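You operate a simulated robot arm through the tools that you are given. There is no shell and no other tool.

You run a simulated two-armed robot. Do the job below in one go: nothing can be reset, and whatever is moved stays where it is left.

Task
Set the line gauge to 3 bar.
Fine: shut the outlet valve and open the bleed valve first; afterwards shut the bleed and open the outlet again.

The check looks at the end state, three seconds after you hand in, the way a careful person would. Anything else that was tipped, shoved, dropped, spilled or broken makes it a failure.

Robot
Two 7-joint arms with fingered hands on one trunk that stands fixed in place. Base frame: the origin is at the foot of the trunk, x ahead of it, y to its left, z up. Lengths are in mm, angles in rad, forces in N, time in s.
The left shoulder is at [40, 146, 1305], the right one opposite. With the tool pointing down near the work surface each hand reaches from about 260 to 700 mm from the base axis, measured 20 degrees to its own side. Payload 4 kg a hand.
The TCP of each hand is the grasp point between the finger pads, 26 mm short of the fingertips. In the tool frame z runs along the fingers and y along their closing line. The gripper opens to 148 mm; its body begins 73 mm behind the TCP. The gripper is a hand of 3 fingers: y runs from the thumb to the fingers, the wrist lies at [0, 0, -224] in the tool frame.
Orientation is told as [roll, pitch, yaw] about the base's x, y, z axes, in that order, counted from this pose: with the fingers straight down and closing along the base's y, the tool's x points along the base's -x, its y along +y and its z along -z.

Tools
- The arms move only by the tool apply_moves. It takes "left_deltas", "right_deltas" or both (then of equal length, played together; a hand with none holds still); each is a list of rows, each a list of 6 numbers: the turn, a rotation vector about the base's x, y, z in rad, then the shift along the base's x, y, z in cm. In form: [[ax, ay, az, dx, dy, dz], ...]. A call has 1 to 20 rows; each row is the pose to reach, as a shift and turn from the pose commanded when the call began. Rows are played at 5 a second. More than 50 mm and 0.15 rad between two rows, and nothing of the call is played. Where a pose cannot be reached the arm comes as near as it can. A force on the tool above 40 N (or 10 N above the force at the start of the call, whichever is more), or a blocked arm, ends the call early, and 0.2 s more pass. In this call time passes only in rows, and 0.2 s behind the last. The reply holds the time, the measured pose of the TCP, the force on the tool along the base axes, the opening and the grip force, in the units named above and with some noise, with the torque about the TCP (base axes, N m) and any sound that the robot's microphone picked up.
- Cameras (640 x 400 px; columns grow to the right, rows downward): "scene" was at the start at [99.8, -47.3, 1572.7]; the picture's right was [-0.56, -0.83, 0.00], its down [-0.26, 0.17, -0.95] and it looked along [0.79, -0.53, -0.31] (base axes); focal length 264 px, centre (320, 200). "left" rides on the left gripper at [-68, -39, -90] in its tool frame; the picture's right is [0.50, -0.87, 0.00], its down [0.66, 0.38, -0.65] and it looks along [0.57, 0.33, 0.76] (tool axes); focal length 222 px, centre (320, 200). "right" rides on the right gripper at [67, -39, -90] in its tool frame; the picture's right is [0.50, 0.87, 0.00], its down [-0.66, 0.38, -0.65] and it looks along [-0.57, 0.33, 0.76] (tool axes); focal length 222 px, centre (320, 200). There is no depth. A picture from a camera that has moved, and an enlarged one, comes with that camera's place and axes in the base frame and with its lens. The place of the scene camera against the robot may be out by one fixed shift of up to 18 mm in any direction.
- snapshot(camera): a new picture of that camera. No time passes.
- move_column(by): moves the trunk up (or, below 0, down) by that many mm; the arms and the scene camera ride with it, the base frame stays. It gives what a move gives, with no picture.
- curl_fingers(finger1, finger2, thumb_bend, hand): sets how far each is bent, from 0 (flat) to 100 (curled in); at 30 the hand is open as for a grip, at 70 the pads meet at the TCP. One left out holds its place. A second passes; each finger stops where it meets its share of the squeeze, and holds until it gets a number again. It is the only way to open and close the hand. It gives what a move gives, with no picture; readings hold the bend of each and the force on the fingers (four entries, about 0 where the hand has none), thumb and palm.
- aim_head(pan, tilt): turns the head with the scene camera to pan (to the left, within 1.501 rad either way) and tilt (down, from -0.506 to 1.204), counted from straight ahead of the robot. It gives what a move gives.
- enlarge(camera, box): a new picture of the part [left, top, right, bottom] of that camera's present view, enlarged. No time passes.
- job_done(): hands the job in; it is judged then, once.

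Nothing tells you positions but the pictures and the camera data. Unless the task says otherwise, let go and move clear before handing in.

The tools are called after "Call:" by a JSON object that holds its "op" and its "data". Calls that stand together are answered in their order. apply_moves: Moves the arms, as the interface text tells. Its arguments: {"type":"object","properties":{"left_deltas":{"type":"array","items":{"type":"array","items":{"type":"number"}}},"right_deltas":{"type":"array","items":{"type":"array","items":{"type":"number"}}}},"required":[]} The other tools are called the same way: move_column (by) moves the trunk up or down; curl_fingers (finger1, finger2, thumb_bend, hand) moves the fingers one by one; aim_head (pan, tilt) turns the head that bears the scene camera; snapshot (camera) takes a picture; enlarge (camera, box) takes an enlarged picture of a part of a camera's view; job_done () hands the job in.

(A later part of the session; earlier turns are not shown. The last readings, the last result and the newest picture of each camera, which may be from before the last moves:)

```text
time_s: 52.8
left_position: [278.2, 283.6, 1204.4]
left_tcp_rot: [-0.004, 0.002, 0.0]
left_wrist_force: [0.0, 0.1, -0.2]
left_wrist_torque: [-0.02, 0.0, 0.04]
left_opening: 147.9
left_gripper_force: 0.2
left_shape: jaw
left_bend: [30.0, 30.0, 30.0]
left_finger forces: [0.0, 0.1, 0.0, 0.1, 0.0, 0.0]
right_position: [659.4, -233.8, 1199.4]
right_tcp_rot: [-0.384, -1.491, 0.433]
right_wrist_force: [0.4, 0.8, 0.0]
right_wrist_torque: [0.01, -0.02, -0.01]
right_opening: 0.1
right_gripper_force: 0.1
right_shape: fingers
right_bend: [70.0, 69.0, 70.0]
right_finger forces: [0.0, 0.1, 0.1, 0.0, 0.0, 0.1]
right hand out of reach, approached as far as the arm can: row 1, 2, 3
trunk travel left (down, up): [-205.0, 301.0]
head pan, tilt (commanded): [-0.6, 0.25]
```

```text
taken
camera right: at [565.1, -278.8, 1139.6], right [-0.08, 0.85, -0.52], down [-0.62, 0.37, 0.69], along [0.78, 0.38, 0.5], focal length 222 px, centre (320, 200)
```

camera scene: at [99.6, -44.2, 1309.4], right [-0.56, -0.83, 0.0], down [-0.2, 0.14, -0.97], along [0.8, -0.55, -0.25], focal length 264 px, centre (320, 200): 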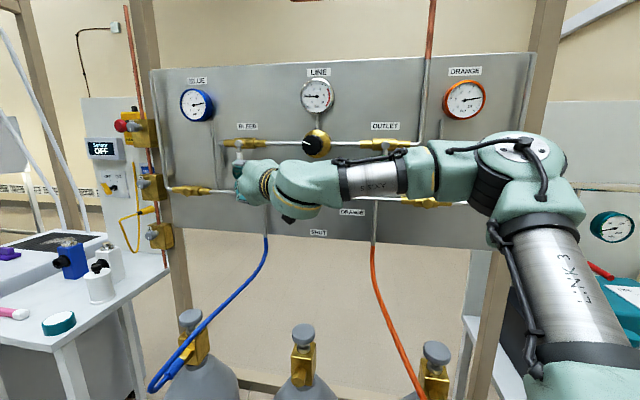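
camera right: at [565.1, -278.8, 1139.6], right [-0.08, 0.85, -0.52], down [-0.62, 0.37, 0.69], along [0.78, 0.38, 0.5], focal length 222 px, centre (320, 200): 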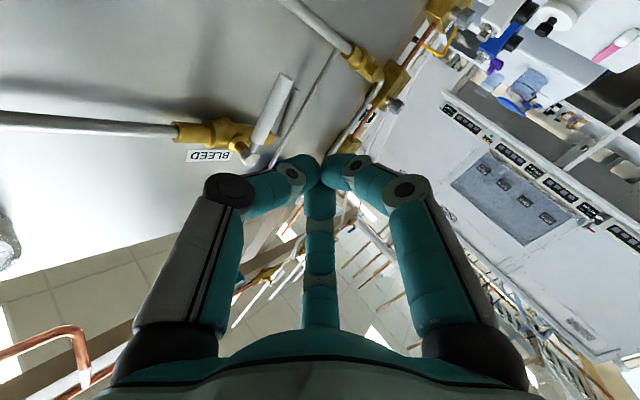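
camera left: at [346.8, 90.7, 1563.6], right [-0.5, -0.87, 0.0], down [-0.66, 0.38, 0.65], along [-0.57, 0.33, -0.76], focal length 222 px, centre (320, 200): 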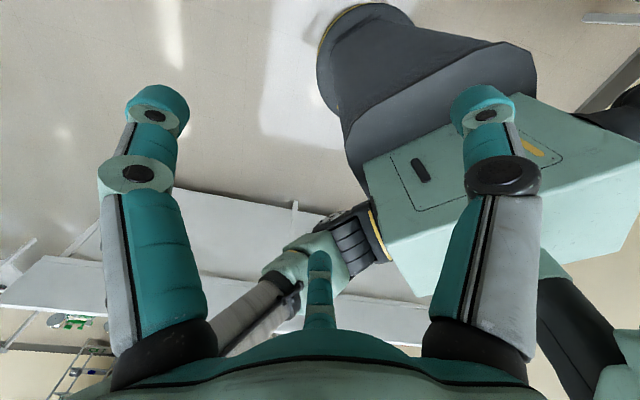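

The hand camera confirms the bleed hub at about [794, -270, 1272], with the lever hanging down to z≈1182. I'll slide along the hand's own axis to the left side of the lever.

Call:
{"op": "apply_moves", "data": {"right_deltas": [[0, 0, 0, 3, 0.1, -0.2], [0, 0, 0, 6, 0.2, -0.4], [0, 0, 0, 9, 0.3, -0.6], [0, 0, 0, 12, 0.4, -0.8]]}}

Call:
{"op": "snapshot", "data": {"camera": "scene"}}

Call:
{"op": "snapshot", "data": {"camera": "right"}}

```text
time_s: 53.8
left_position: [280.3, 279.2, 1206.3]
left_tcp_rot: [0.0, 0.002, -0.001]
left_wrist_force: [1.0, 0.6, -0.5]
left_wrist_torque: [-0.02, 0.01, 0.02]
left_opening: 147.9
left_gripper_force: 0.2
left_shape: jaw
left_bend: [30.0, 30.0, 30.0]
left_finger forces: [0.0, 0.1, 0.0, 0.1, 0.0, 0.0]
right_position: [782.1, -233.7, 1187.3]
right_tcp_rot: [-0.391, -1.499, 0.438]
right_wrist_force: [-0.3, -0.5, -1.0]
right_wrist_torque: [0.05, -0.03, 0.02]
right_opening: 0.0
right_gripper_force: 0.0
right_shape: fingers
right_bend: [70.0, 69.0, 70.0]
right_finger forces: [0.0, 0.0, 0.0, 0.0, 0.0, 0.1]
trunk travel left (down, up): [-205.0, 301.0]
head pan, tilt (commanded): [-0.6, 0.25]
```

```text
taken
camera scene: at [101.0, -47.4, 1309.1], right [-0.56, -0.83, 0.0], down [-0.21, 0.14, -0.97], along [0.8, -0.55, -0.25], focal length 264 px, centre (320, 200)
```

scene: 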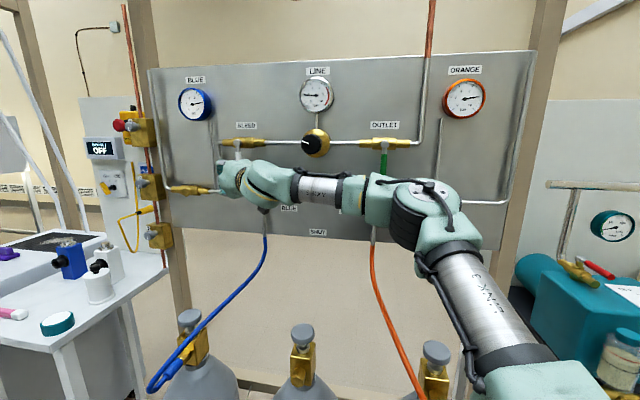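

```text
taken
camera right: at [688.3, -277.5, 1127.6], right [-0.08, 0.85, -0.52], down [-0.63, 0.37, 0.69], along [0.78, 0.38, 0.51], focal length 222 px, centre (320, 200)
```

right: 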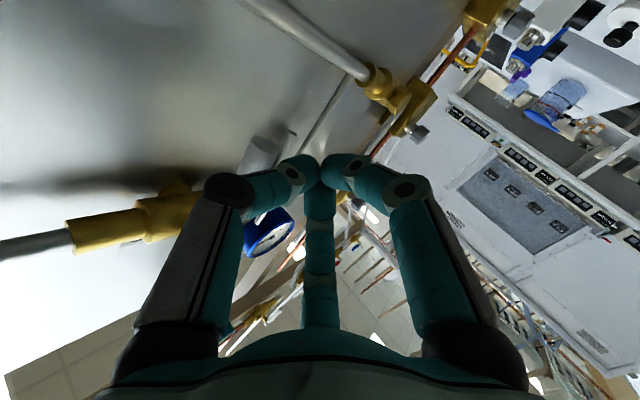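

I have clearance on the left of the lever. I'll go the last 27 mm in so the fingers overlap the lever, then check.

Call:
{"op": "apply_moves", "data": {"right_deltas": [[0, 0, 0, 1.4, 0.1, 0.1], [0, 0, 0, 2.7, 0.3, 0.3]]}}

Call:
{"op": "snapshot", "data": {"camera": "right"}}

Call:
{"op": "enlarge", "data": {"camera": "scene", "box": [170, 110, 330, 250]}}

```text
time_s: 54.4
left_position: [275.0, 282.8, 1205.8]
left_tcp_rot: [-0.004, -0.001, 0.001]
left_wrist_force: [0.6, -0.6, -0.1]
left_wrist_torque: [0.0, 0.02, -0.01]
left_opening: 148.2
left_gripper_force: 0.2
left_shape: jaw
left_bend: [30.0, 30.0, 30.0]
left_finger forces: [0.1, 0.0, 0.1, 0.0, 0.1, 0.1]
right_position: [793.3, -232.9, 1191.5]
right_tcp_rot: [-0.44, -1.498, 0.494]
right_wrist_force: [-17.2, 11.9, -3.8]
right_wrist_torque: [0.13, -0.01, -0.59]
right_opening: 0.1
right_gripper_force: 9.9
right_shape: fingers
right_bend: [69.0, 69.0, 71.0]
right_finger forces: [0.1, 0.0, 0.0, 0.1, 19.8, 0.1]
right hand out of reach, approached as far as the arm can: row 2
trunk travel left (down, up): [-205.0, 301.0]
head pan, tilt (commanded): [-0.6, 0.25]
```

```text
taken
camera right: at [699.1, -276.8, 1131.1], right [-0.08, 0.85, -0.52], down [-0.63, 0.36, 0.68], along [0.77, 0.39, 0.51], focal length 222 px, centre (320, 200)
```

right: 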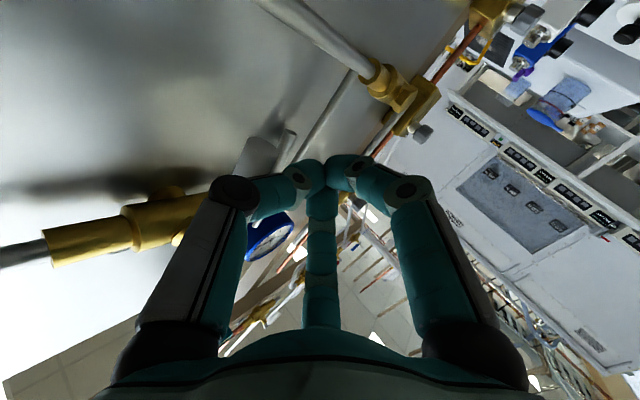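

```text
2.86 times, centred on (250, 180) of scene
camera zoom: at [96.1, -45.1, 1309.6], right [-0.56, -0.83, 0.0], down [-0.2, 0.14, -0.97], along [0.8, -0.55, -0.24], focal length 754 px, centre (520, 257)
```

zoom: 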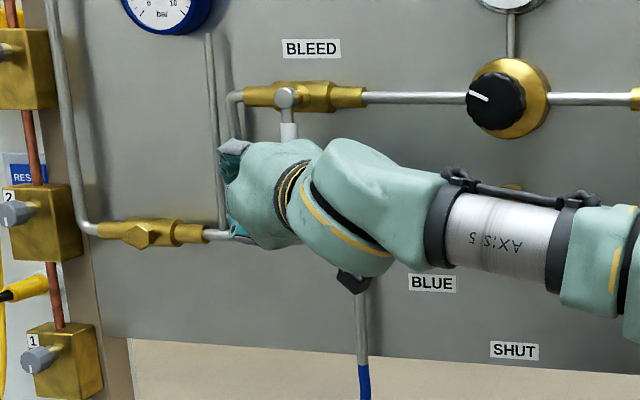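

The thumb knuckle bumped the front of the lever at about 20 N, and nothing appears moved. I'll back off and roll the hand about 60° so the gap between two digits faces the lever.

Call:
{"op": "apply_moves", "data": {"right_deltas": [[0, 0, 0, -2, 0.3, 0], [0, 0, 0, -4, 0.6, 0]]}}

Call:
{"op": "apply_moves", "data": {"right_deltas": [[-0.13, -0.006, 0.009, 0, 0, 0], [-0.26, -0.012, 0.018, 0, 0, 0], [-0.39, -0.018, 0.027, 0, 0, 0], [-0.52, -0.024, 0.036, 0, 0, 0], [-0.65, -0.03, 0.045, 0, 0, 0], [-0.78, -0.036, 0.054, 0, 0, 0], [-0.91, -0.042, 0.063, 0, 0, 0], [-1.04, -0.048, 0.072, 0, 0, 0]]}}

Call:
{"op": "snapshot", "data": {"camera": "right"}}

Call:
{"op": "enlarge", "data": {"camera": "scene", "box": [170, 110, 330, 250]}}

```text
time_s: 55.0
left_position: [276.6, 279.5, 1205.5]
left_tcp_rot: [-0.001, -0.002, -0.001]
left_wrist_force: [0.2, 0.2, 1.2]
left_wrist_torque: [-0.01, 0.02, 0.05]
left_opening: 148.0
left_gripper_force: 0.1
left_shape: jaw
left_bend: [30.0, 30.0, 30.0]
left_finger forces: [0.0, 0.0, 0.1, 0.0, 0.0, 0.0]
right_position: [755.1, -233.9, 1192.2]
right_tcp_rot: [-0.404, -1.502, 0.454]
right_wrist_force: [-0.9, 0.2, -0.9]
right_wrist_torque: [0.03, -0.02, -0.03]
right_opening: 0.0
right_gripper_force: 0.0
right_shape: fingers
right_bend: [69.0, 69.0, 70.0]
right_finger forces: [0.0, 0.0, 0.0, 0.0, 0.0, 0.1]
trunk travel left (down, up): [-205.0, 301.0]
head pan, tilt (commanded): [-0.6, 0.25]
```

```text
time_s: 56.8
left_position: [277.5, 279.7, 1205.1]
left_tcp_rot: [0.001, 0.0, -0.001]
left_wrist_force: [0.8, 0.6, -0.1]
left_wrist_torque: [-0.03, 0.0, -0.02]
left_opening: 147.8
left_gripper_force: 0.1
left_shape: jaw
left_bend: [30.0, 30.0, 30.0]
left_finger forces: [0.0, 0.0, 0.1, 0.0, 0.1, 0.0]
right_position: [754.8, -233.6, 1190.7]
right_tcp_rot: [-1.495, -0.497, 1.585]
right_wrist_force: [-0.7, -0.4, -0.4]
right_wrist_torque: [0.04, 0.03, -0.01]
right_opening: 0.0
right_gripper_force: 0.2
right_shape: fingers
right_bend: [69.0, 69.0, 70.0]
right_finger forces: [0.0, 0.1, 0.1, 0.1, 0.1, 0.0]
trunk travel left (down, up): [-205.0, 301.0]
head pan, tilt (commanded): [-0.6, 0.25]
```

```text
taken
camera right: at [667.0, -314.3, 1198.1], right [-0.07, -0.03, -1.0], down [-0.69, 0.72, 0.02], along [0.72, 0.69, -0.07], focal length 222 px, centre (320, 200)
```

right: 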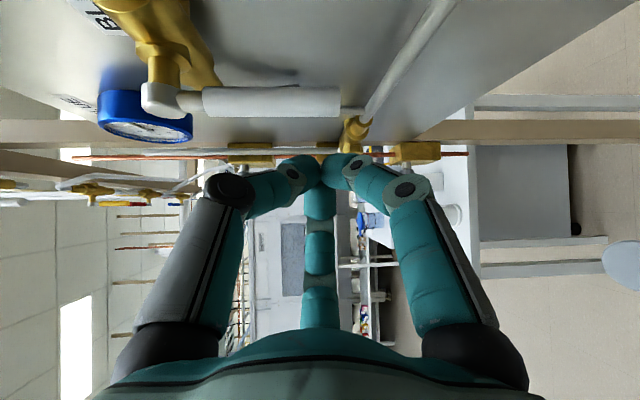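

```text
2.86 times, centred on (250, 180) of scene
camera zoom: at [99.4, -47.8, 1309.2], right [-0.56, -0.83, 0.0], down [-0.2, 0.14, -0.97], along [0.8, -0.55, -0.25], focal length 754 px, centre (520, 257)
```

zoom: 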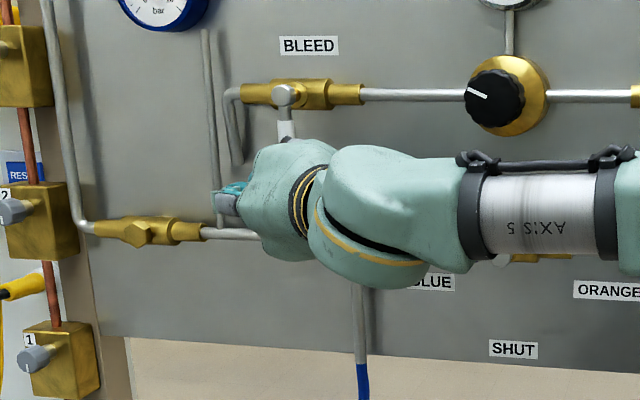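

This roll shows the lever well but puts the wrist camera on the knob side, where it could hit the knob later. I'll roll the other way, so the gap still faces the lever and the camera stays below and to the left.

Call:
{"op": "apply_moves", "data": {"right_deltas": [[0.139, 0.006, -0.009, -0.2, 0, 0], [0.278, 0.012, -0.018, -0.4, 0, 0], [0.417, 0.018, -0.027, -0.6, 0, 0], [0.556, 0.024, -0.036, -0.8, 0, 0], [0.695, 0.03, -0.045, -1, 0, 0], [0.834, 0.036, -0.054, -1, 0, 0], [0.973, 0.042, -0.063, -1, 0, 0], [1.112, 0.048, -0.072, -1, 0, 0], [1.251, 0.054, -0.081, -1, 0, 0], [1.39, 0.06, -0.09, -1, 0, 0], [1.529, 0.066, -0.099, -1, 0, 0], [1.668, 0.072, -0.108, -1, 0, 0], [1.807, 0.078, -0.117, -1, 0, 0], [1.946, 0.084, -0.126, -1, 0, 0], [2.08, 0.09, -0.135, -1, 0, 0]]}}

Call:
{"op": "snapshot", "data": {"camera": "right"}}

Call:
{"op": "enlarge", "data": {"camera": "scene", "box": [170, 110, 330, 250]}}

```text
time_s: 60.0
left_position: [278.0, 277.5, 1204.7]
left_tcp_rot: [0.001, 0.002, 0.001]
left_wrist_force: [0.5, -0.4, 0.4]
left_wrist_torque: [0.0, -0.03, -0.04]
left_opening: 148.1
left_gripper_force: 0.1
left_shape: jaw
left_bend: [30.0, 30.0, 30.0]
left_finger forces: [0.0, 0.1, 0.0, 0.0, 0.0, 0.0]
right_position: [723.7, -252.7, 1306.0]
right_tcp_rot: [1.463, -0.57, -1.459]
right_wrist_force: [0.2, 0.3, -0.7]
right_wrist_torque: [0.0, -0.03, 0.05]
right_opening: 0.2
right_gripper_force: 0.1
right_shape: fingers
right_bend: [70.0, 69.0, 70.0]
right_finger forces: [0.0, 0.0, 0.0, 0.0, 0.0, 0.0]
right hand out of reach, approached as far as the arm can: row 11, 12, 13, 14, 15
trunk travel left (down, up): [-205.0, 301.0]
head pan, tilt (commanded): [-0.6, 0.25]
```

```text
taken
camera right: at [624.8, -221.1, 1245.9], right [-0.01, 0.89, 0.46], down [-0.57, -0.38, 0.73], along [0.82, -0.26, 0.51], focal length 222 px, centre (320, 200)
```

right: 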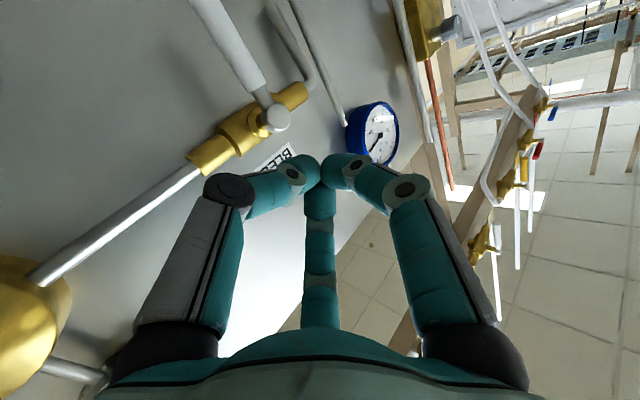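

```text
2.86 times, centred on (250, 180) of scene
camera zoom: at [98.7, -48.0, 1309.3], right [-0.56, -0.83, 0.0], down [-0.2, 0.14, -0.97], along [0.8, -0.55, -0.25], focal length 754 px, centre (520, 257)
```

zoom: 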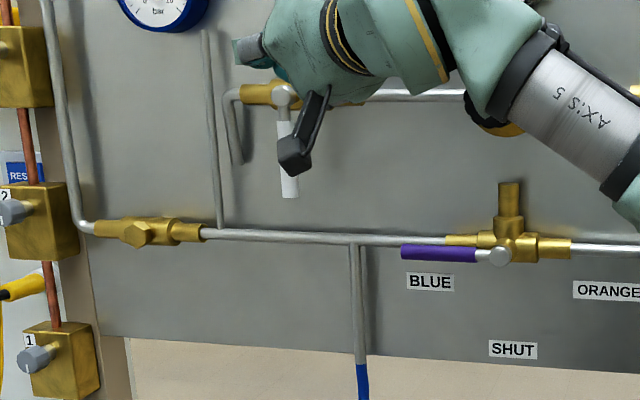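

Roll is limited that way. Rolling about half a turn the negative way also puts the gap toward the lever, with the camera above and left. I'll do that in free space while returning to lever height.

Call:
{"op": "apply_moves", "data": {"right_deltas": [[-0.139, -0.0074, 0.0126, -0.5, 0.2, -0.5], [-0.278, -0.0148, 0.0252, -1, 0.4, -1], [-0.417, -0.0223, 0.0378, -1.5, 0.6, -2], [-0.557, -0.0297, 0.0504, -2, 0.8, -3], [-0.696, -0.0371, 0.063, -2, 1, -4.5], [-0.835, -0.0445, 0.0756, -2, 1.2, -6], [-0.974, -0.0519, 0.0882, -2, 1.4, -7.5], [-1.113, -0.0594, 0.1008, -2, 1.6, -9], [-1.252, -0.0668, 0.1134, -2, 1.8, -10], [-1.392, -0.0742, 0.126, -2, 1.8, -11], [-1.531, -0.0816, 0.1386, -2, 1.8, -11], [-1.67, -0.089, 0.1512, -2, 1.8, -11], [-1.809, -0.0965, 0.1638, -2, 1.8, -11], [-1.948, -0.1039, 0.1764, -2, 1.8, -11], [-2.087, -0.1113, 0.189, -2, 1.8, -11], [-2.227, -0.1187, 0.2016, -2, 1.8, -11], [-2.366, -0.1261, 0.2142, -2, 1.8, -11], [-2.505, -0.1336, 0.2268, -2, 1.8, -11], [-2.644, -0.141, 0.2394, -2, 1.8, -11], [-2.783, -0.1484, 0.252, -2, 1.8, -11]]}}

Call:
{"op": "snapshot", "data": {"camera": "right"}}

Call:
{"op": "snapshot", "data": {"camera": "scene"}}

```text
time_s: 64.2
left_position: [277.7, 279.2, 1206.1]
left_tcp_rot: [0.001, 0.0, 0.001]
left_wrist_force: [0.3, 0.0, 0.3]
left_wrist_torque: [-0.03, 0.0, -0.03]
left_opening: 148.0
left_gripper_force: 0.1
left_shape: jaw
left_bend: [30.0, 30.0, 30.0]
left_finger forces: [0.0, 0.0, 0.0, 0.0, 0.0, 0.0]
right_position: [708.9, -235.3, 1196.6]
right_tcp_rot: [-1.45, 0.209, 1.67]
right_wrist_force: [-0.4, -0.2, -0.2]
right_wrist_torque: [0.0, 0.04, 0.02]
right_opening: 0.3
right_gripper_force: 0.1
right_shape: fingers
right_bend: [70.0, 69.0, 70.0]
right_finger forces: [0.0, 0.0, 0.0, 0.0, 0.1, 0.0]
trunk travel left (down, up): [-205.0, 301.0]
head pan, tilt (commanded): [-0.6, 0.25]
```

```text
taken
camera right: at [628.7, -297.6, 1259.2], right [-0.04, -0.68, -0.74], down [-0.75, 0.51, -0.43], along [0.66, 0.54, -0.52], focal length 222 px, centre (320, 200)
```

right: 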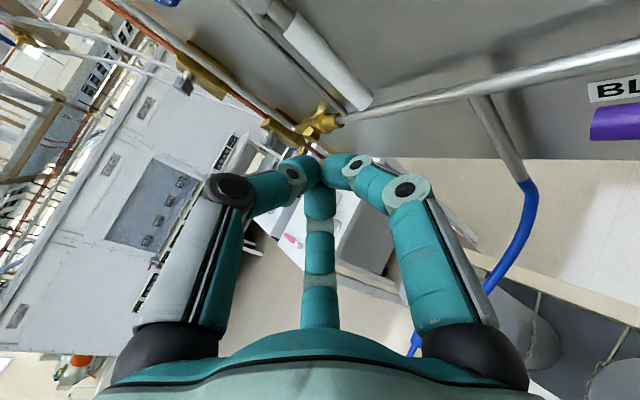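

```text
taken
camera scene: at [99.4, -47.8, 1309.2], right [-0.56, -0.83, 0.0], down [-0.2, 0.14, -0.97], along [0.8, -0.55, -0.25], focal length 264 px, centre (320, 200)
```

scene: 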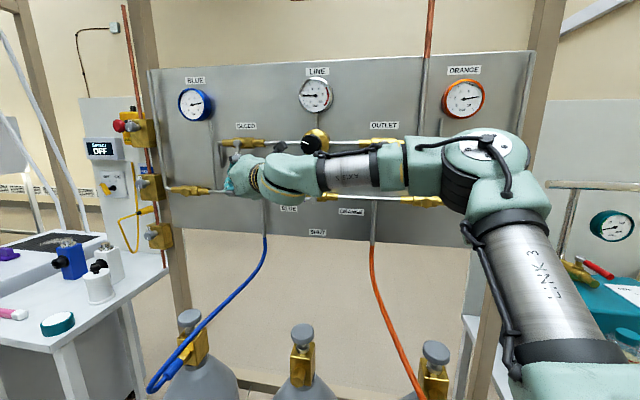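

That roll is free of limits. I'll finish it and then try turning the hand more squarely toward the panel.

Call:
{"op": "apply_moves", "data": {"right_deltas": [[-0.139, -0.0074, 0.0126, 0, 0, 0], [-0.278, -0.0148, 0.0252, 0, 0, 0], [-0.417, -0.0223, 0.0378, 0, 0, 0], [-0.557, -0.0297, 0.0504, 0, 0, 0], [-0.696, -0.0371, 0.063, 0, 0, 0]]}}

Call:
{"op": "apply_moves", "data": {"right_deltas": [[0, 0, -0.12, 0, 0.5, -0.3], [0, 0, -0.24, 0, 1, -0.6], [0, 0, -0.36, 0, 1.5, -0.9], [0, 0, -0.48, 0, 2, -1.2]]}}

Call:
{"op": "snapshot", "data": {"camera": "right"}}

Call:
{"op": "snapshot", "data": {"camera": "scene"}}

```text
time_s: 65.4
left_position: [278.5, 278.7, 1205.0]
left_tcp_rot: [0.0, 0.001, 0.001]
left_wrist_force: [-0.4, -0.3, 0.4]
left_wrist_torque: [-0.04, -0.02, -0.01]
left_opening: 148.1
left_gripper_force: 0.1
left_shape: jaw
left_bend: [30.0, 30.0, 30.0]
left_finger forces: [0.0, 0.0, 0.0, 0.1, 0.0, 0.0]
right_position: [709.0, -235.4, 1196.6]
right_tcp_rot: [-1.37, 0.904, 1.782]
right_wrist_force: [0.5, 0.6, -0.5]
right_wrist_torque: [-0.03, -0.02, -0.02]
right_opening: 0.1
right_gripper_force: 0.1
right_shape: fingers
right_bend: [70.0, 69.0, 70.0]
right_finger forces: [0.0, 0.1, 0.1, 0.0, 0.0, 0.0]
trunk travel left (down, up): [-205.0, 301.0]
head pan, tilt (commanded): [-0.6, 0.25]
```

```text
time_s: 66.4
left_position: [278.0, 279.0, 1204.8]
left_tcp_rot: [0.0, 0.001, 0.001]
left_wrist_force: [0.2, 0.7, -0.2]
left_wrist_torque: [0.01, 0.02, -0.06]
left_opening: 147.8
left_gripper_force: 0.1
left_shape: jaw
left_bend: [30.0, 30.0, 30.0]
left_finger forces: [0.1, 0.0, 0.0, 0.0, 0.0, 0.0]
right_position: [679.7, -278.5, 1198.1]
right_tcp_rot: [-1.349, 0.899, 1.358]
right_wrist_force: [0.8, 0.8, 0.1]
right_wrist_torque: [0.0, 0.01, 0.03]
right_opening: 0.1
right_gripper_force: 0.1
right_shape: fingers
right_bend: [70.0, 69.0, 70.0]
right_finger forces: [0.0, 0.0, 0.0, 0.0, 0.1, 0.0]
right hand out of reach, approached as far as the arm can: row 3, 4
trunk travel left (down, up): [-205.0, 301.0]
head pan, tilt (commanded): [-0.6, 0.25]
```

```text
taken
camera right: at [601.8, -258.0, 1286.7], right [-0.39, -0.91, -0.13], down [-0.66, 0.38, -0.65], along [0.65, -0.17, -0.75], focal length 222 px, centre (320, 200)
```

right: 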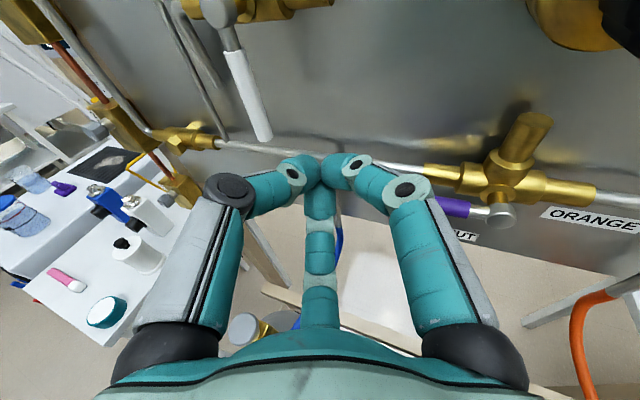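

```text
taken
camera scene: at [99.5, -47.8, 1309.2], right [-0.56, -0.83, 0.0], down [-0.2, 0.14, -0.97], along [0.8, -0.55, -0.25], focal length 264 px, centre (320, 200)
```

scene: 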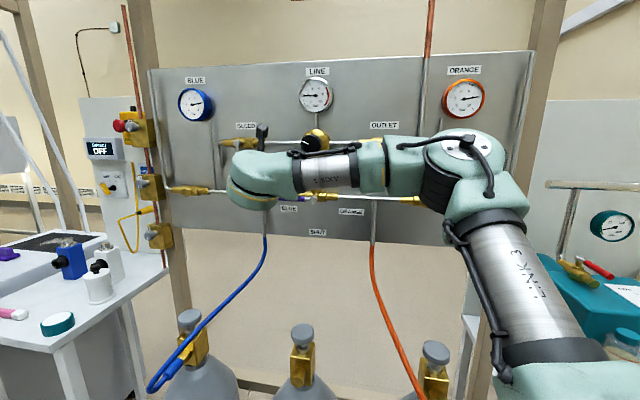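

The wrist limit doesn't depend on roll, so I'll keep the hand pointing along +x. I'll return to that heading and roll a further 0.7 rad so the gap between digits faces the lever.

Call:
{"op": "apply_moves", "data": {"right_deltas": [[0, 0, 0.13, 1, 1.4, 0], [0, 0, 0.26, 2, 2.8, 0], [0, 0, 0.39, 3, 4.2, 0]]}}

Call:
{"op": "apply_moves", "data": {"right_deltas": [[-0.139, 0, 0.018, 0, 0, 0], [-0.278, 0, 0.036, 0, 0, 0], [-0.417, 0, 0.054, 0, 0, 0], [-0.557, 0, 0.072, 0, 0, 0], [-0.696, 0, 0.09, 0, 0, 0]]}}

Call:
{"op": "snapshot", "data": {"camera": "right"}}

```text
time_s: 67.2
left_position: [277.4, 278.6, 1204.8]
left_tcp_rot: [0.001, 0.002, -0.002]
left_wrist_force: [0.7, -0.4, -0.9]
left_wrist_torque: [0.03, 0.01, 0.03]
left_opening: 148.1
left_gripper_force: 0.0
left_shape: jaw
left_bend: [30.0, 30.0, 30.0]
left_finger forces: [0.0, 0.1, 0.0, 0.0, 0.0, 0.1]
right_position: [710.7, -235.8, 1196.7]
right_tcp_rot: [-1.371, 0.904, 1.693]
right_wrist_force: [0.8, 0.2, 0.1]
right_wrist_torque: [0.01, 0.01, 0.0]
right_opening: 0.1
right_gripper_force: 0.1
right_shape: fingers
right_bend: [70.0, 69.0, 70.0]
right_finger forces: [0.1, 0.0, 0.0, 0.0, 0.1, 0.0]
trunk travel left (down, up): [-205.0, 301.0]
head pan, tilt (commanded): [-0.6, 0.25]
```

```text
time_s: 68.4
left_position: [277.2, 279.5, 1205.7]
left_tcp_rot: [-0.002, -0.001, 0.0]
left_wrist_force: [0.2, 0.3, -0.7]
left_wrist_torque: [-0.01, 0.01, -0.01]
left_opening: 147.9
left_gripper_force: 0.1
left_shape: jaw
left_bend: [30.0, 30.0, 30.0]
left_finger forces: [0.0, 0.1, 0.1, 0.1, 0.0, 0.0]
right_position: [711.2, -236.6, 1197.9]
right_tcp_rot: [0.403, 1.462, -2.762]
right_wrist_force: [0.6, -0.1, -0.8]
right_wrist_torque: [-0.03, 0.0, 0.01]
right_opening: 0.0
right_gripper_force: 0.0
right_shape: fingers
right_bend: [70.0, 69.0, 70.0]
right_finger forces: [0.1, 0.0, 0.1, 0.0, 0.0, 0.1]
trunk travel left (down, up): [-205.0, 301.0]
head pan, tilt (commanded): [-0.6, 0.25]
```

```text
taken
camera right: at [628.1, -191.4, 1272.9], right [0.03, -0.84, 0.53], down [-0.73, -0.39, -0.57], along [0.69, -0.37, -0.63], focal length 222 px, centre (320, 200)
```

right: 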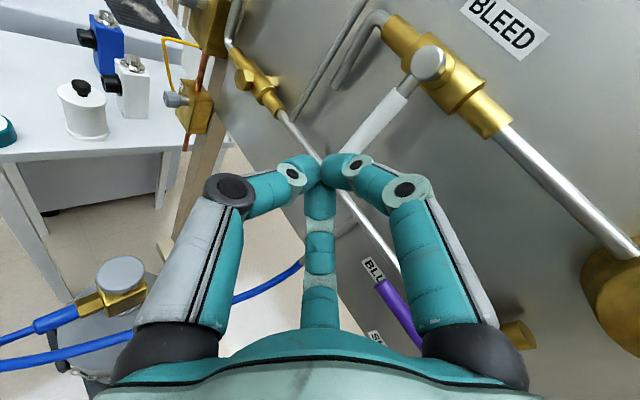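

Now the camera looks over the hand straight at the bleed lever and the gap faces it. I'll advance along the hand axis, slightly further left than before.

Call:
{"op": "apply_moves", "data": {"right_deltas": [[0, 0, 0, 0, 1.4, 0], [0, 0, 0, 2.5, 1.4, -0.1], [0, 0, 0, 5, 1.3, -0.2], [0, 0, 0, 7, 1.3, -0.4]]}}

Call:
{"op": "snapshot", "data": {"camera": "right"}}

```text
time_s: 69.4
left_position: [277.6, 279.3, 1205.7]
left_tcp_rot: [0.0, 0.001, -0.001]
left_wrist_force: [0.1, -0.2, 0.4]
left_wrist_torque: [0.01, 0.02, -0.01]
left_opening: 147.7
left_gripper_force: 0.0
left_shape: jaw
left_bend: [30.0, 30.0, 30.0]
left_finger forces: [0.0, 0.0, 0.0, 0.1, 0.0, 0.1]
right_position: [771.4, -226.9, 1195.5]
right_tcp_rot: [0.381, 1.461, -2.785]
right_wrist_force: [0.0, 0.7, 0.4]
right_wrist_torque: [0.0, -0.01, 0.01]
right_opening: 0.0
right_gripper_force: 0.0
right_shape: fingers
right_bend: [70.0, 69.0, 70.0]
right_finger forces: [0.0, 0.0, 0.0, 0.1, 0.0, 0.1]
right hand out of reach, approached as far as the arm can: row 4
trunk travel left (down, up): [-205.0, 301.0]
head pan, tilt (commanded): [-0.6, 0.25]
```

```text
taken
camera right: at [688.0, -181.1, 1269.6], right [0.03, -0.85, 0.53], down [-0.73, -0.39, -0.57], along [0.69, -0.37, -0.63], focal length 222 px, centre (320, 200)
```

right: 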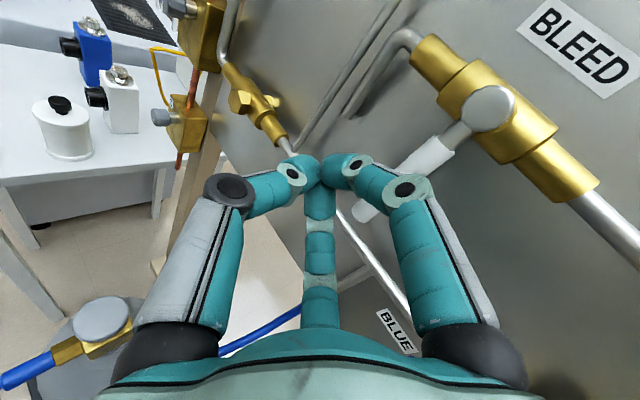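

I'm short on reach in this posture, and a lower shoulder eases the limit. I'll drop the trunk 80 mm and raise the hand back up by the same amount.

Call:
{"op": "move_column", "data": {"by": -80}}

Call:
{"op": "apply_moves", "data": {"right_deltas": [[0, 0, 0, 0, 0, 2.7], [0, 0, 0, 0, 0, 5.4], [0, 0, 0, 0, 0, 8]]}}

Call:
{"op": "apply_moves", "data": {"right_deltas": [[0, 0, 0, 1.3, 0, 0], [0, 0, 0, 2.5, 0.1, 0]]}}

Call:
{"op": "snapshot", "data": {"camera": "right"}}

Call:
{"op": "snapshot", "data": {"camera": "scene"}}

```text
time_s: 70.5
left_position: [278.4, 279.2, 1125.2]
left_tcp_rot: [0.0, -0.001, -0.001]
left_wrist_force: [0.1, -0.5, -0.3]
left_wrist_torque: [0.01, 0.01, 0.0]
left_opening: 147.7
left_gripper_force: 0.0
left_shape: jaw
left_bend: [30.0, 30.0, 30.0]
left_finger forces: [0.1, 0.1, 0.0, 0.1, 0.0, 0.0]
right_position: [769.2, -226.3, 1114.9]
right_tcp_rot: [0.38, 1.464, -2.786]
right_wrist_force: [-0.3, 0.5, -0.4]
right_wrist_torque: [0.01, 0.02, 0.02]
right_opening: 0.1
right_gripper_force: 0.1
right_shape: fingers
right_bend: [70.0, 69.0, 70.0]
right_finger forces: [0.1, 0.1, 0.0, 0.0, 0.0, 0.1]
trunk travel left (down, up): [-125.0, 381.0]
head pan, tilt (commanded): [-0.6, 0.25]
```

```text
time_s: 71.3
left_position: [277.5, 279.5, 1125.0]
left_tcp_rot: [0.0, 0.0, 0.002]
left_wrist_force: [-0.1, -1.0, -0.8]
left_wrist_torque: [-0.02, 0.02, 0.01]
left_opening: 148.0
left_gripper_force: 0.0
left_shape: jaw
left_bend: [30.0, 30.0, 30.0]
left_finger forces: [0.1, 0.0, 0.0, 0.0, 0.1, 0.0]
right_position: [763.5, -243.8, 1171.0]
right_tcp_rot: [0.384, 1.461, -2.783]
right_wrist_force: [0.3, 0.1, -0.5]
right_wrist_torque: [-0.01, 0.02, -0.01]
right_opening: 0.0
right_gripper_force: 0.0
right_shape: fingers
right_bend: [70.0, 69.0, 70.0]
right_finger forces: [0.0, 0.0, 0.0, 0.0, 0.0, 0.1]
right hand out of reach, approached as far as the arm can: row 1, 2, 3
trunk travel left (down, up): [-125.0, 381.0]
head pan, tilt (commanded): [-0.6, 0.25]
```

```text
time_s: 72.0
left_position: [278.5, 279.4, 1125.4]
left_tcp_rot: [0.0, 0.001, 0.001]
left_wrist_force: [0.4, 0.2, 0.1]
left_wrist_torque: [0.0, 0.01, 0.01]
left_opening: 147.9
left_gripper_force: 0.1
left_shape: jaw
left_bend: [30.0, 30.0, 30.0]
left_finger forces: [0.1, 0.0, 0.0, 0.1, 0.0, 0.1]
right_position: [763.7, -245.3, 1171.1]
right_tcp_rot: [0.379, 1.461, -2.787]
right_wrist_force: [0.6, -0.5, -0.4]
right_wrist_torque: [-0.02, 0.0, 0.05]
right_opening: 0.2
right_gripper_force: 0.0
right_shape: fingers
right_bend: [70.0, 69.0, 70.0]
right_finger forces: [0.0, 0.0, 0.1, 0.0, 0.0, 0.0]
right hand out of reach, approached as far as the arm can: row 1, 2
trunk travel left (down, up): [-125.0, 381.0]
head pan, tilt (commanded): [-0.6, 0.25]
```

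```text
taken
camera right: at [680.0, -199.1, 1245.3], right [0.03, -0.85, 0.53], down [-0.73, -0.39, -0.57], along [0.69, -0.37, -0.63], focal length 222 px, centre (320, 200)
```

right: 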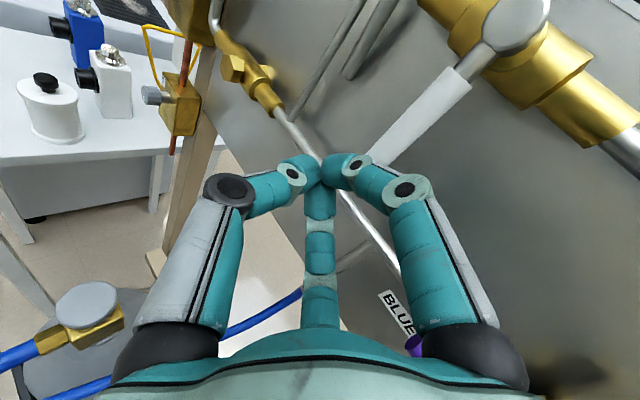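

```text
taken
camera scene: at [99.6, -48.0, 1228.5], right [-0.56, -0.83, 0.0], down [-0.2, 0.14, -0.97], along [0.8, -0.55, -0.25], focal length 264 px, centre (320, 200)
```

scene: 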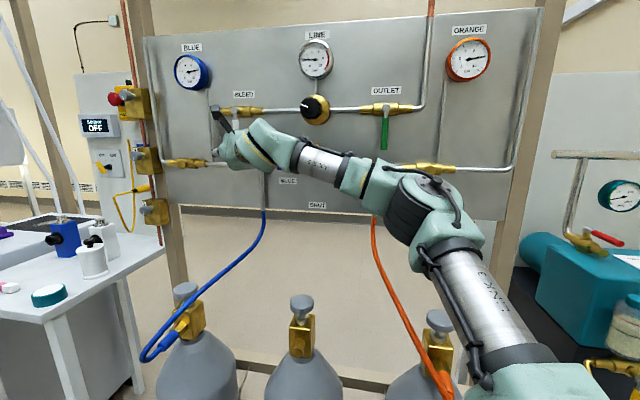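

The limit seems tied to keeping the hand level while the elbow is high. A hand tilted downward with a higher trunk suits this posture better. I'll retreat, tilt the hand down, and raise the trunk in stages.

Call:
{"op": "apply_moves", "data": {"right_deltas": [[0, 0, 0, -3, -0.5, 0], [0, 0.1, 0, -6, -1, 0], [0, 0.2, 0, -9, -1.5, 0], [0, 0.3, 0, -11, -2, 0], [0, 0.4, 0, -12, -2.5, 0], [0, 0.5, 0, -13, -3, 0]]}}

Call:
{"op": "move_column", "data": {"by": 200}}

Call:
{"op": "apply_moves", "data": {"right_deltas": [[0, 0, 0, 0, 0, -3], [0, 0, 0, 0, 0, -6], [0, 0, 0, 0, 0, -9], [0, 0, 0, 0, 0, -12], [0, 0, 0, 0, 0, -15]]}}

Call:
{"op": "snapshot", "data": {"camera": "scene"}}

```text
time_s: 73.3
left_position: [277.2, 279.6, 1124.6]
left_tcp_rot: [0.001, 0.001, -0.001]
left_wrist_force: [0.5, 0.8, 0.2]
left_wrist_torque: [0.01, -0.01, -0.02]
left_opening: 147.9
left_gripper_force: 0.1
left_shape: jaw
left_bend: [30.0, 30.0, 30.0]
left_finger forces: [0.0, 0.0, 0.0, 0.0, 0.1, 0.0]
right_position: [632.4, -274.7, 1169.6]
right_tcp_rot: [0.081, 0.966, -3.075]
right_wrist_force: [-0.3, 0.0, -0.8]
right_wrist_torque: [-0.02, 0.0, -0.02]
right_opening: 0.3
right_gripper_force: 0.0
right_shape: fingers
right_bend: [70.0, 69.0, 70.0]
right_finger forces: [0.0, 0.1, 0.0, 0.0, 0.0, 0.0]
trunk travel left (down, up): [-125.0, 381.0]
head pan, tilt (commanded): [-0.6, 0.25]
```

```text
time_s: 75.5
left_position: [277.0, 279.5, 1324.0]
left_tcp_rot: [-0.001, 0.0, -0.001]
left_wrist_force: [-0.8, -0.3, -0.8]
left_wrist_torque: [-0.02, 0.0, 0.01]
left_opening: 148.2
left_gripper_force: 0.0
left_shape: jaw
left_bend: [30.0, 30.0, 30.0]
left_finger forces: [0.1, 0.0, 0.0, 0.0, 0.0, 0.1]
right_position: [632.4, -274.8, 1369.3]
right_tcp_rot: [0.083, 0.966, -3.076]
right_wrist_force: [-0.3, 0.3, 0.3]
right_wrist_torque: [0.01, 0.0, 0.02]
right_opening: 0.0
right_gripper_force: 0.0
right_shape: fingers
right_bend: [70.0, 69.0, 70.0]
right_finger forces: [0.0, 0.0, 0.0, 0.0, 0.0, 0.1]
trunk travel left (down, up): [-325.0, 181.0]
head pan, tilt (commanded): [-0.6, 0.25]
```

```text
time_s: 76.7
left_position: [277.6, 278.4, 1324.2]
left_tcp_rot: [-0.001, 0.0, 0.001]
left_wrist_force: [-0.2, 0.6, 0.5]
left_wrist_torque: [-0.03, 0.0, -0.01]
left_opening: 148.0
left_gripper_force: 0.0
left_shape: jaw
left_bend: [30.0, 30.0, 30.0]
left_finger forces: [0.0, 0.1, 0.0, 0.0, 0.1, 0.0]
right_position: [632.5, -275.6, 1220.5]
right_tcp_rot: [0.081, 0.968, -3.075]
right_wrist_force: [-0.3, 0.4, 0.1]
right_wrist_torque: [-0.01, -0.01, 0.03]
right_opening: 0.0
right_gripper_force: 0.0
right_shape: fingers
right_bend: [70.0, 69.0, 70.0]
right_finger forces: [0.1, 0.1, 0.0, 0.0, 0.0, 0.0]
trunk travel left (down, up): [-325.0, 181.0]
head pan, tilt (commanded): [-0.6, 0.25]
```

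```text
taken
camera scene: at [100.0, -48.1, 1428.0], right [-0.56, -0.83, 0.0], down [-0.2, 0.14, -0.97], along [0.8, -0.55, -0.25], focal length 264 px, centre (320, 200)
```

scene: 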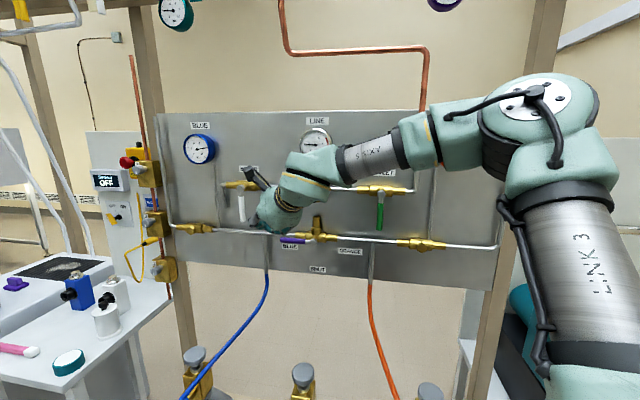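

This posture moves freely with no limit messages. I'll raise the trunk another 100 mm, then bring the hand to the pre-push position left of the bleed lever.

Call:
{"op": "move_column", "data": {"by": 100}}

Call:
{"op": "apply_moves", "data": {"right_deltas": [[0, 0, 0, 1, 1.5, -3], [0, 0, 0, 2, 3, -6], [0, 0, 0, 3.5, 4.5, -9], [0, 0, 0, 5, 5, -12], [0, 0, 0, 7, 5, -13]]}}

Call:
{"op": "snapshot", "data": {"camera": "right"}}

Call:
{"op": "snapshot", "data": {"camera": "scene"}}

```text
time_s: 78.0
left_position: [279.6, 279.2, 1425.9]
left_tcp_rot: [0.0, 0.0, 0.0]
left_wrist_force: [-0.5, 0.5, -0.7]
left_wrist_torque: [-0.03, -0.02, 0.01]
left_opening: 147.7
left_gripper_force: 0.0
left_shape: jaw
left_bend: [30.0, 30.0, 30.0]
left_finger forces: [0.1, 0.0, 0.1, 0.1, 0.0, 0.0]
right_position: [632.5, -277.1, 1321.8]
right_tcp_rot: [0.083, 0.967, -3.074]
right_wrist_force: [-1.0, -0.6, 0.1]
right_wrist_torque: [-0.01, 0.0, -0.02]
right_opening: 0.2
right_gripper_force: 0.0
right_shape: fingers
right_bend: [70.0, 69.0, 70.0]
right_finger forces: [0.0, 0.0, 0.1, 0.1, 0.0, 0.1]
trunk travel left (down, up): [-425.0, 81.0]
head pan, tilt (commanded): [-0.6, 0.25]
```

```text
time_s: 79.2
left_position: [278.6, 279.2, 1424.6]
left_tcp_rot: [0.001, 0.001, -0.001]
left_wrist_force: [-0.6, 0.3, 0.1]
left_wrist_torque: [-0.01, -0.01, -0.01]
left_opening: 147.8
left_gripper_force: 0.0
left_shape: jaw
left_bend: [30.0, 30.0, 30.0]
left_finger forces: [0.0, 0.0, 0.0, 0.1, 0.0, 0.0]
right_position: [702.4, -226.1, 1190.8]
right_tcp_rot: [0.08, 0.966, -3.076]
right_wrist_force: [-0.5, -0.3, -0.7]
right_wrist_torque: [0.0, 0.0, -0.02]
right_opening: 0.0
right_gripper_force: 0.0
right_shape: fingers
right_bend: [70.0, 69.0, 70.0]
right_finger forces: [0.0, 0.1, 0.0, 0.0, 0.1, 0.0]
trunk travel left (down, up): [-425.0, 81.0]
head pan, tilt (commanded): [-0.6, 0.25]
```

```text
taken
camera right: at [665.0, -181.1, 1296.4], right [0.28, -0.85, 0.45], down [-0.91, -0.39, -0.15], along [0.3, -0.37, -0.88], focal length 222 px, centre (320, 200)
```

right: 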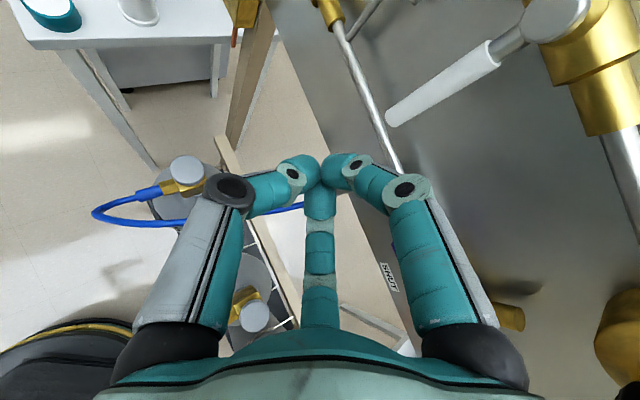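

```text
taken
camera scene: at [100.6, -48.2, 1528.6], right [-0.56, -0.83, 0.0], down [-0.2, 0.14, -0.97], along [0.8, -0.55, -0.25], focal length 264 px, centre (320, 200)
```

scene: 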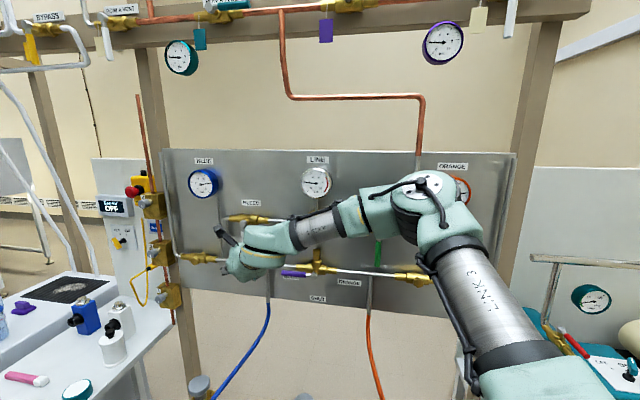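

The hand is where I want it with no limit hit. I'll try turning it a bit more squarely toward the panel for a cleaner push.

Call:
{"op": "apply_moves", "data": {"right_deltas": [[0, 0, -0.13, 0, 0.7, 0], [0, 0, -0.26, 0, 1.4, 0], [0, 0, -0.39, 0, 2, 0]]}}

Call:
{"op": "snapshot", "data": {"camera": "right"}}

```text
time_s: 80.0
left_position: [277.8, 280.1, 1424.7]
left_tcp_rot: [0.002, 0.0, 0.0]
left_wrist_force: [0.1, 0.1, 0.1]
left_wrist_torque: [0.0, -0.01, -0.01]
left_opening: 147.8
left_gripper_force: 0.1
left_shape: jaw
left_bend: [30.0, 30.0, 30.0]
left_finger forces: [0.1, 0.0, 0.0, 0.0, 0.0, 0.0]
right_position: [671.0, -248.9, 1200.6]
right_tcp_rot: [0.078, 0.97, 2.816]
right_wrist_force: [-0.7, -0.2, -0.8]
right_wrist_torque: [-0.03, 0.0, -0.01]
right_opening: 0.0
right_gripper_force: 0.1
right_shape: fingers
right_bend: [70.0, 69.0, 70.0]
right_finger forces: [0.1, 0.0, 0.0, 0.1, 0.1, 0.0]
right hand out of reach, approached as far as the arm can: row 2, 3
trunk travel left (down, up): [-425.0, 81.0]
head pan, tilt (commanded): [-0.6, 0.25]
```

```text
taken
camera right: at [653.1, -192.8, 1305.4], right [-0.06, -0.89, 0.45], down [-0.99, -0.01, -0.15], along [0.14, -0.45, -0.88], focal length 222 px, centre (320, 200)
```

right: 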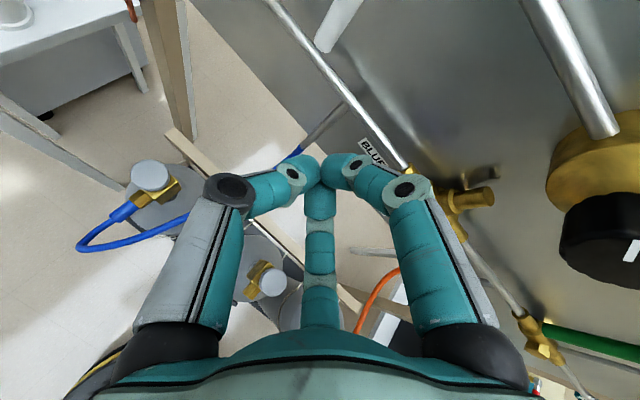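

That heading is limited, so I'll go back to pointing along +x and proceed with the push that way.

Call:
{"op": "apply_moves", "data": {"right_deltas": [[0, 0, 0.13, 1, 0.7, -0.3], [0, 0, 0.26, 2, 1.5, -0.6], [0, 0, 0.4, 3.1, 2.4, -1.2]]}}

Call:
{"op": "apply_moves", "data": {"right_deltas": [[0, 0, 0, 2.5, 0, 0], [0, 0, 0, 5, 0, 0], [0, 0, 0, 7, 0, 0], [0, 0, 0, 8.5, 0, 0]]}}

Call:
{"op": "snapshot", "data": {"camera": "right"}}

Call:
{"op": "enlarge", "data": {"camera": "scene", "box": [180, 180, 340, 320]}}

```text
time_s: 80.8
left_position: [278.9, 279.5, 1424.7]
left_tcp_rot: [-0.001, 0.002, 0.0]
left_wrist_force: [0.1, -0.7, -1.1]
left_wrist_torque: [-0.03, 0.03, -0.02]
left_opening: 148.0
left_gripper_force: 0.1
left_shape: jaw
left_bend: [30.0, 30.0, 30.0]
left_finger forces: [0.1, 0.0, 0.0, 0.0, 0.0, 0.0]
right_position: [703.1, -223.8, 1187.9]
right_tcp_rot: [0.079, 0.967, -3.065]
right_wrist_force: [-0.2, -0.2, 0.0]
right_wrist_torque: [-0.02, 0.04, -0.01]
right_opening: 0.0
right_gripper_force: 0.0
right_shape: fingers
right_bend: [70.0, 69.0, 70.0]
right_finger forces: [0.1, 0.0, 0.1, 0.0, 0.0, 0.0]
trunk travel left (down, up): [-425.0, 81.0]
head pan, tilt (commanded): [-0.6, 0.25]
```

```text
time_s: 81.8
left_position: [278.2, 279.8, 1424.5]
left_tcp_rot: [0.0, -0.002, 0.001]
left_wrist_force: [0.3, 0.6, -1.0]
left_wrist_torque: [0.02, 0.01, -0.02]
left_opening: 147.9
left_gripper_force: 0.0
left_shape: jaw
left_bend: [30.0, 30.0, 30.0]
left_finger forces: [0.0, 0.0, 0.0, 0.1, 0.1, 0.1]
right_position: [749.0, -240.2, 1194.6]
right_tcp_rot: [0.082, 0.968, -3.065]
right_wrist_force: [-1.1, -0.1, 0.5]
right_wrist_torque: [0.0, 0.03, 0.03]
right_opening: 0.1
right_gripper_force: 0.0
right_shape: fingers
right_bend: [70.0, 69.0, 70.0]
right_finger forces: [0.0, 0.0, 0.0, 0.1, 0.1, 0.1]
right hand out of reach, approached as far as the arm can: row 2, 3, 4
trunk travel left (down, up): [-425.0, 81.0]
head pan, tilt (commanded): [-0.6, 0.25]
```

```text
taken
camera right: at [711.4, -196.2, 1299.0], right [0.29, -0.84, 0.45], down [-0.91, -0.4, -0.15], along [0.31, -0.36, -0.88], focal length 222 px, centre (320, 200)
```

right: 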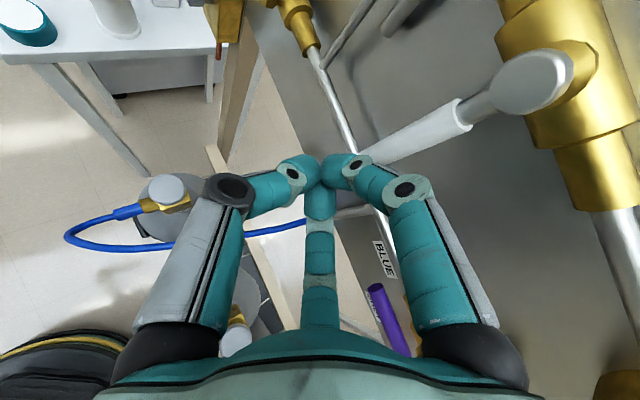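

```text
2.86 times, centred on (260, 250) of scene
camera zoom: at [99.7, -47.6, 1528.7], right [-0.56, -0.83, 0.0], down [-0.2, 0.14, -0.97], along [0.8, -0.55, -0.25], focal length 754 px, centre (491, 57)
```

zoom: 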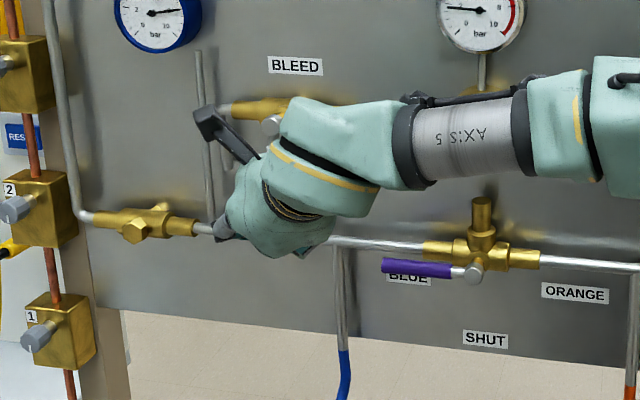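

Call:
{"op": "apply_moves", "data": {"right_deltas": [[0, 0.13, 0, -1.8, 0, -2.2], [0, 0.26, 0, -3.8, 0, -4.2], [0, 0.4, 0, -6.4, 0, -6.1]]}}

Call:
{"op": "apply_moves", "data": {"right_deltas": [[0, 0, 0, 2, 0, 0], [0, 0, 0, 4, 0, 0], [0, 0, 0, 6, 0, 0]]}}

Call:
{"op": "snapshot", "data": {"camera": "scene"}}

```text
time_s: 82.7
left_position: [277.8, 280.7, 1424.6]
left_tcp_rot: [0.0, 0.0, 0.001]
left_wrist_force: [-0.5, 0.1, 0.5]
left_wrist_torque: [0.01, -0.02, 0.0]
left_opening: 147.9
left_gripper_force: 0.0
left_shape: jaw
left_bend: [30.0, 30.0, 30.0]
left_finger forces: [0.0, 0.1, 0.0, 0.0, 0.0, 0.0]
right_position: [683.1, -240.0, 1133.1]
right_tcp_rot: [0.046, 0.566, -3.089]
right_wrist_force: [0.4, -0.6, -0.1]
right_wrist_torque: [-0.02, 0.03, -0.04]
right_opening: 0.1
right_gripper_force: 0.1
right_shape: fingers
right_bend: [70.0, 69.0, 70.0]
right_finger forces: [0.1, 0.0, 0.0, 0.0, 0.0, 0.0]
trunk travel left (down, up): [-425.0, 81.0]
head pan, tilt (commanded): [-0.6, 0.25]
```

```text
time_s: 83.5
left_position: [277.5, 278.8, 1425.9]
left_tcp_rot: [0.001, 0.0, 0.0]
left_wrist_force: [-0.3, -0.3, -0.4]
left_wrist_torque: [0.02, 0.01, -0.03]
left_opening: 147.7
left_gripper_force: 0.2
left_shape: jaw
left_bend: [30.0, 30.0, 30.0]
left_finger forces: [0.0, 0.1, 0.1, 0.0, 0.0, 0.0]
right_position: [698.3, -260.9, 1138.9]
right_tcp_rot: [0.045, 0.57, -3.088]
right_wrist_force: [0.0, 0.5, -0.3]
right_wrist_torque: [0.01, 0.03, -0.01]
right_opening: 0.0
right_gripper_force: 0.1
right_shape: fingers
right_bend: [70.0, 69.0, 70.0]
right_finger forces: [0.0, 0.1, 0.0, 0.0, 0.0, 0.0]
right hand out of reach, approached as far as the arm can: row 1, 2, 3
trunk travel left (down, up): [-425.0, 81.0]
head pan, tilt (commanded): [-0.6, 0.25]
```

```text
taken
camera scene: at [99.5, -48.0, 1528.7], right [-0.56, -0.83, 0.0], down [-0.2, 0.14, -0.97], along [0.8, -0.55, -0.25], focal length 264 px, centre (320, 200)
```

scene: 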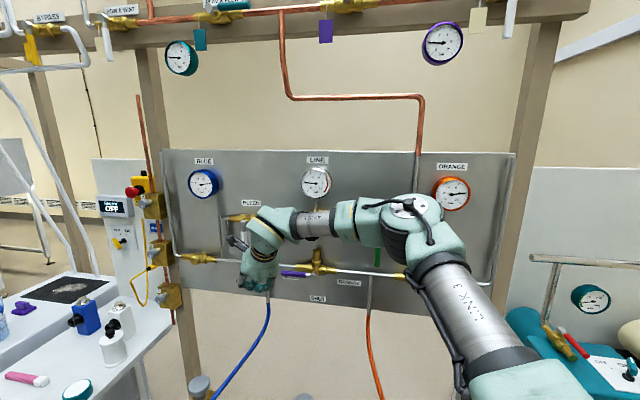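

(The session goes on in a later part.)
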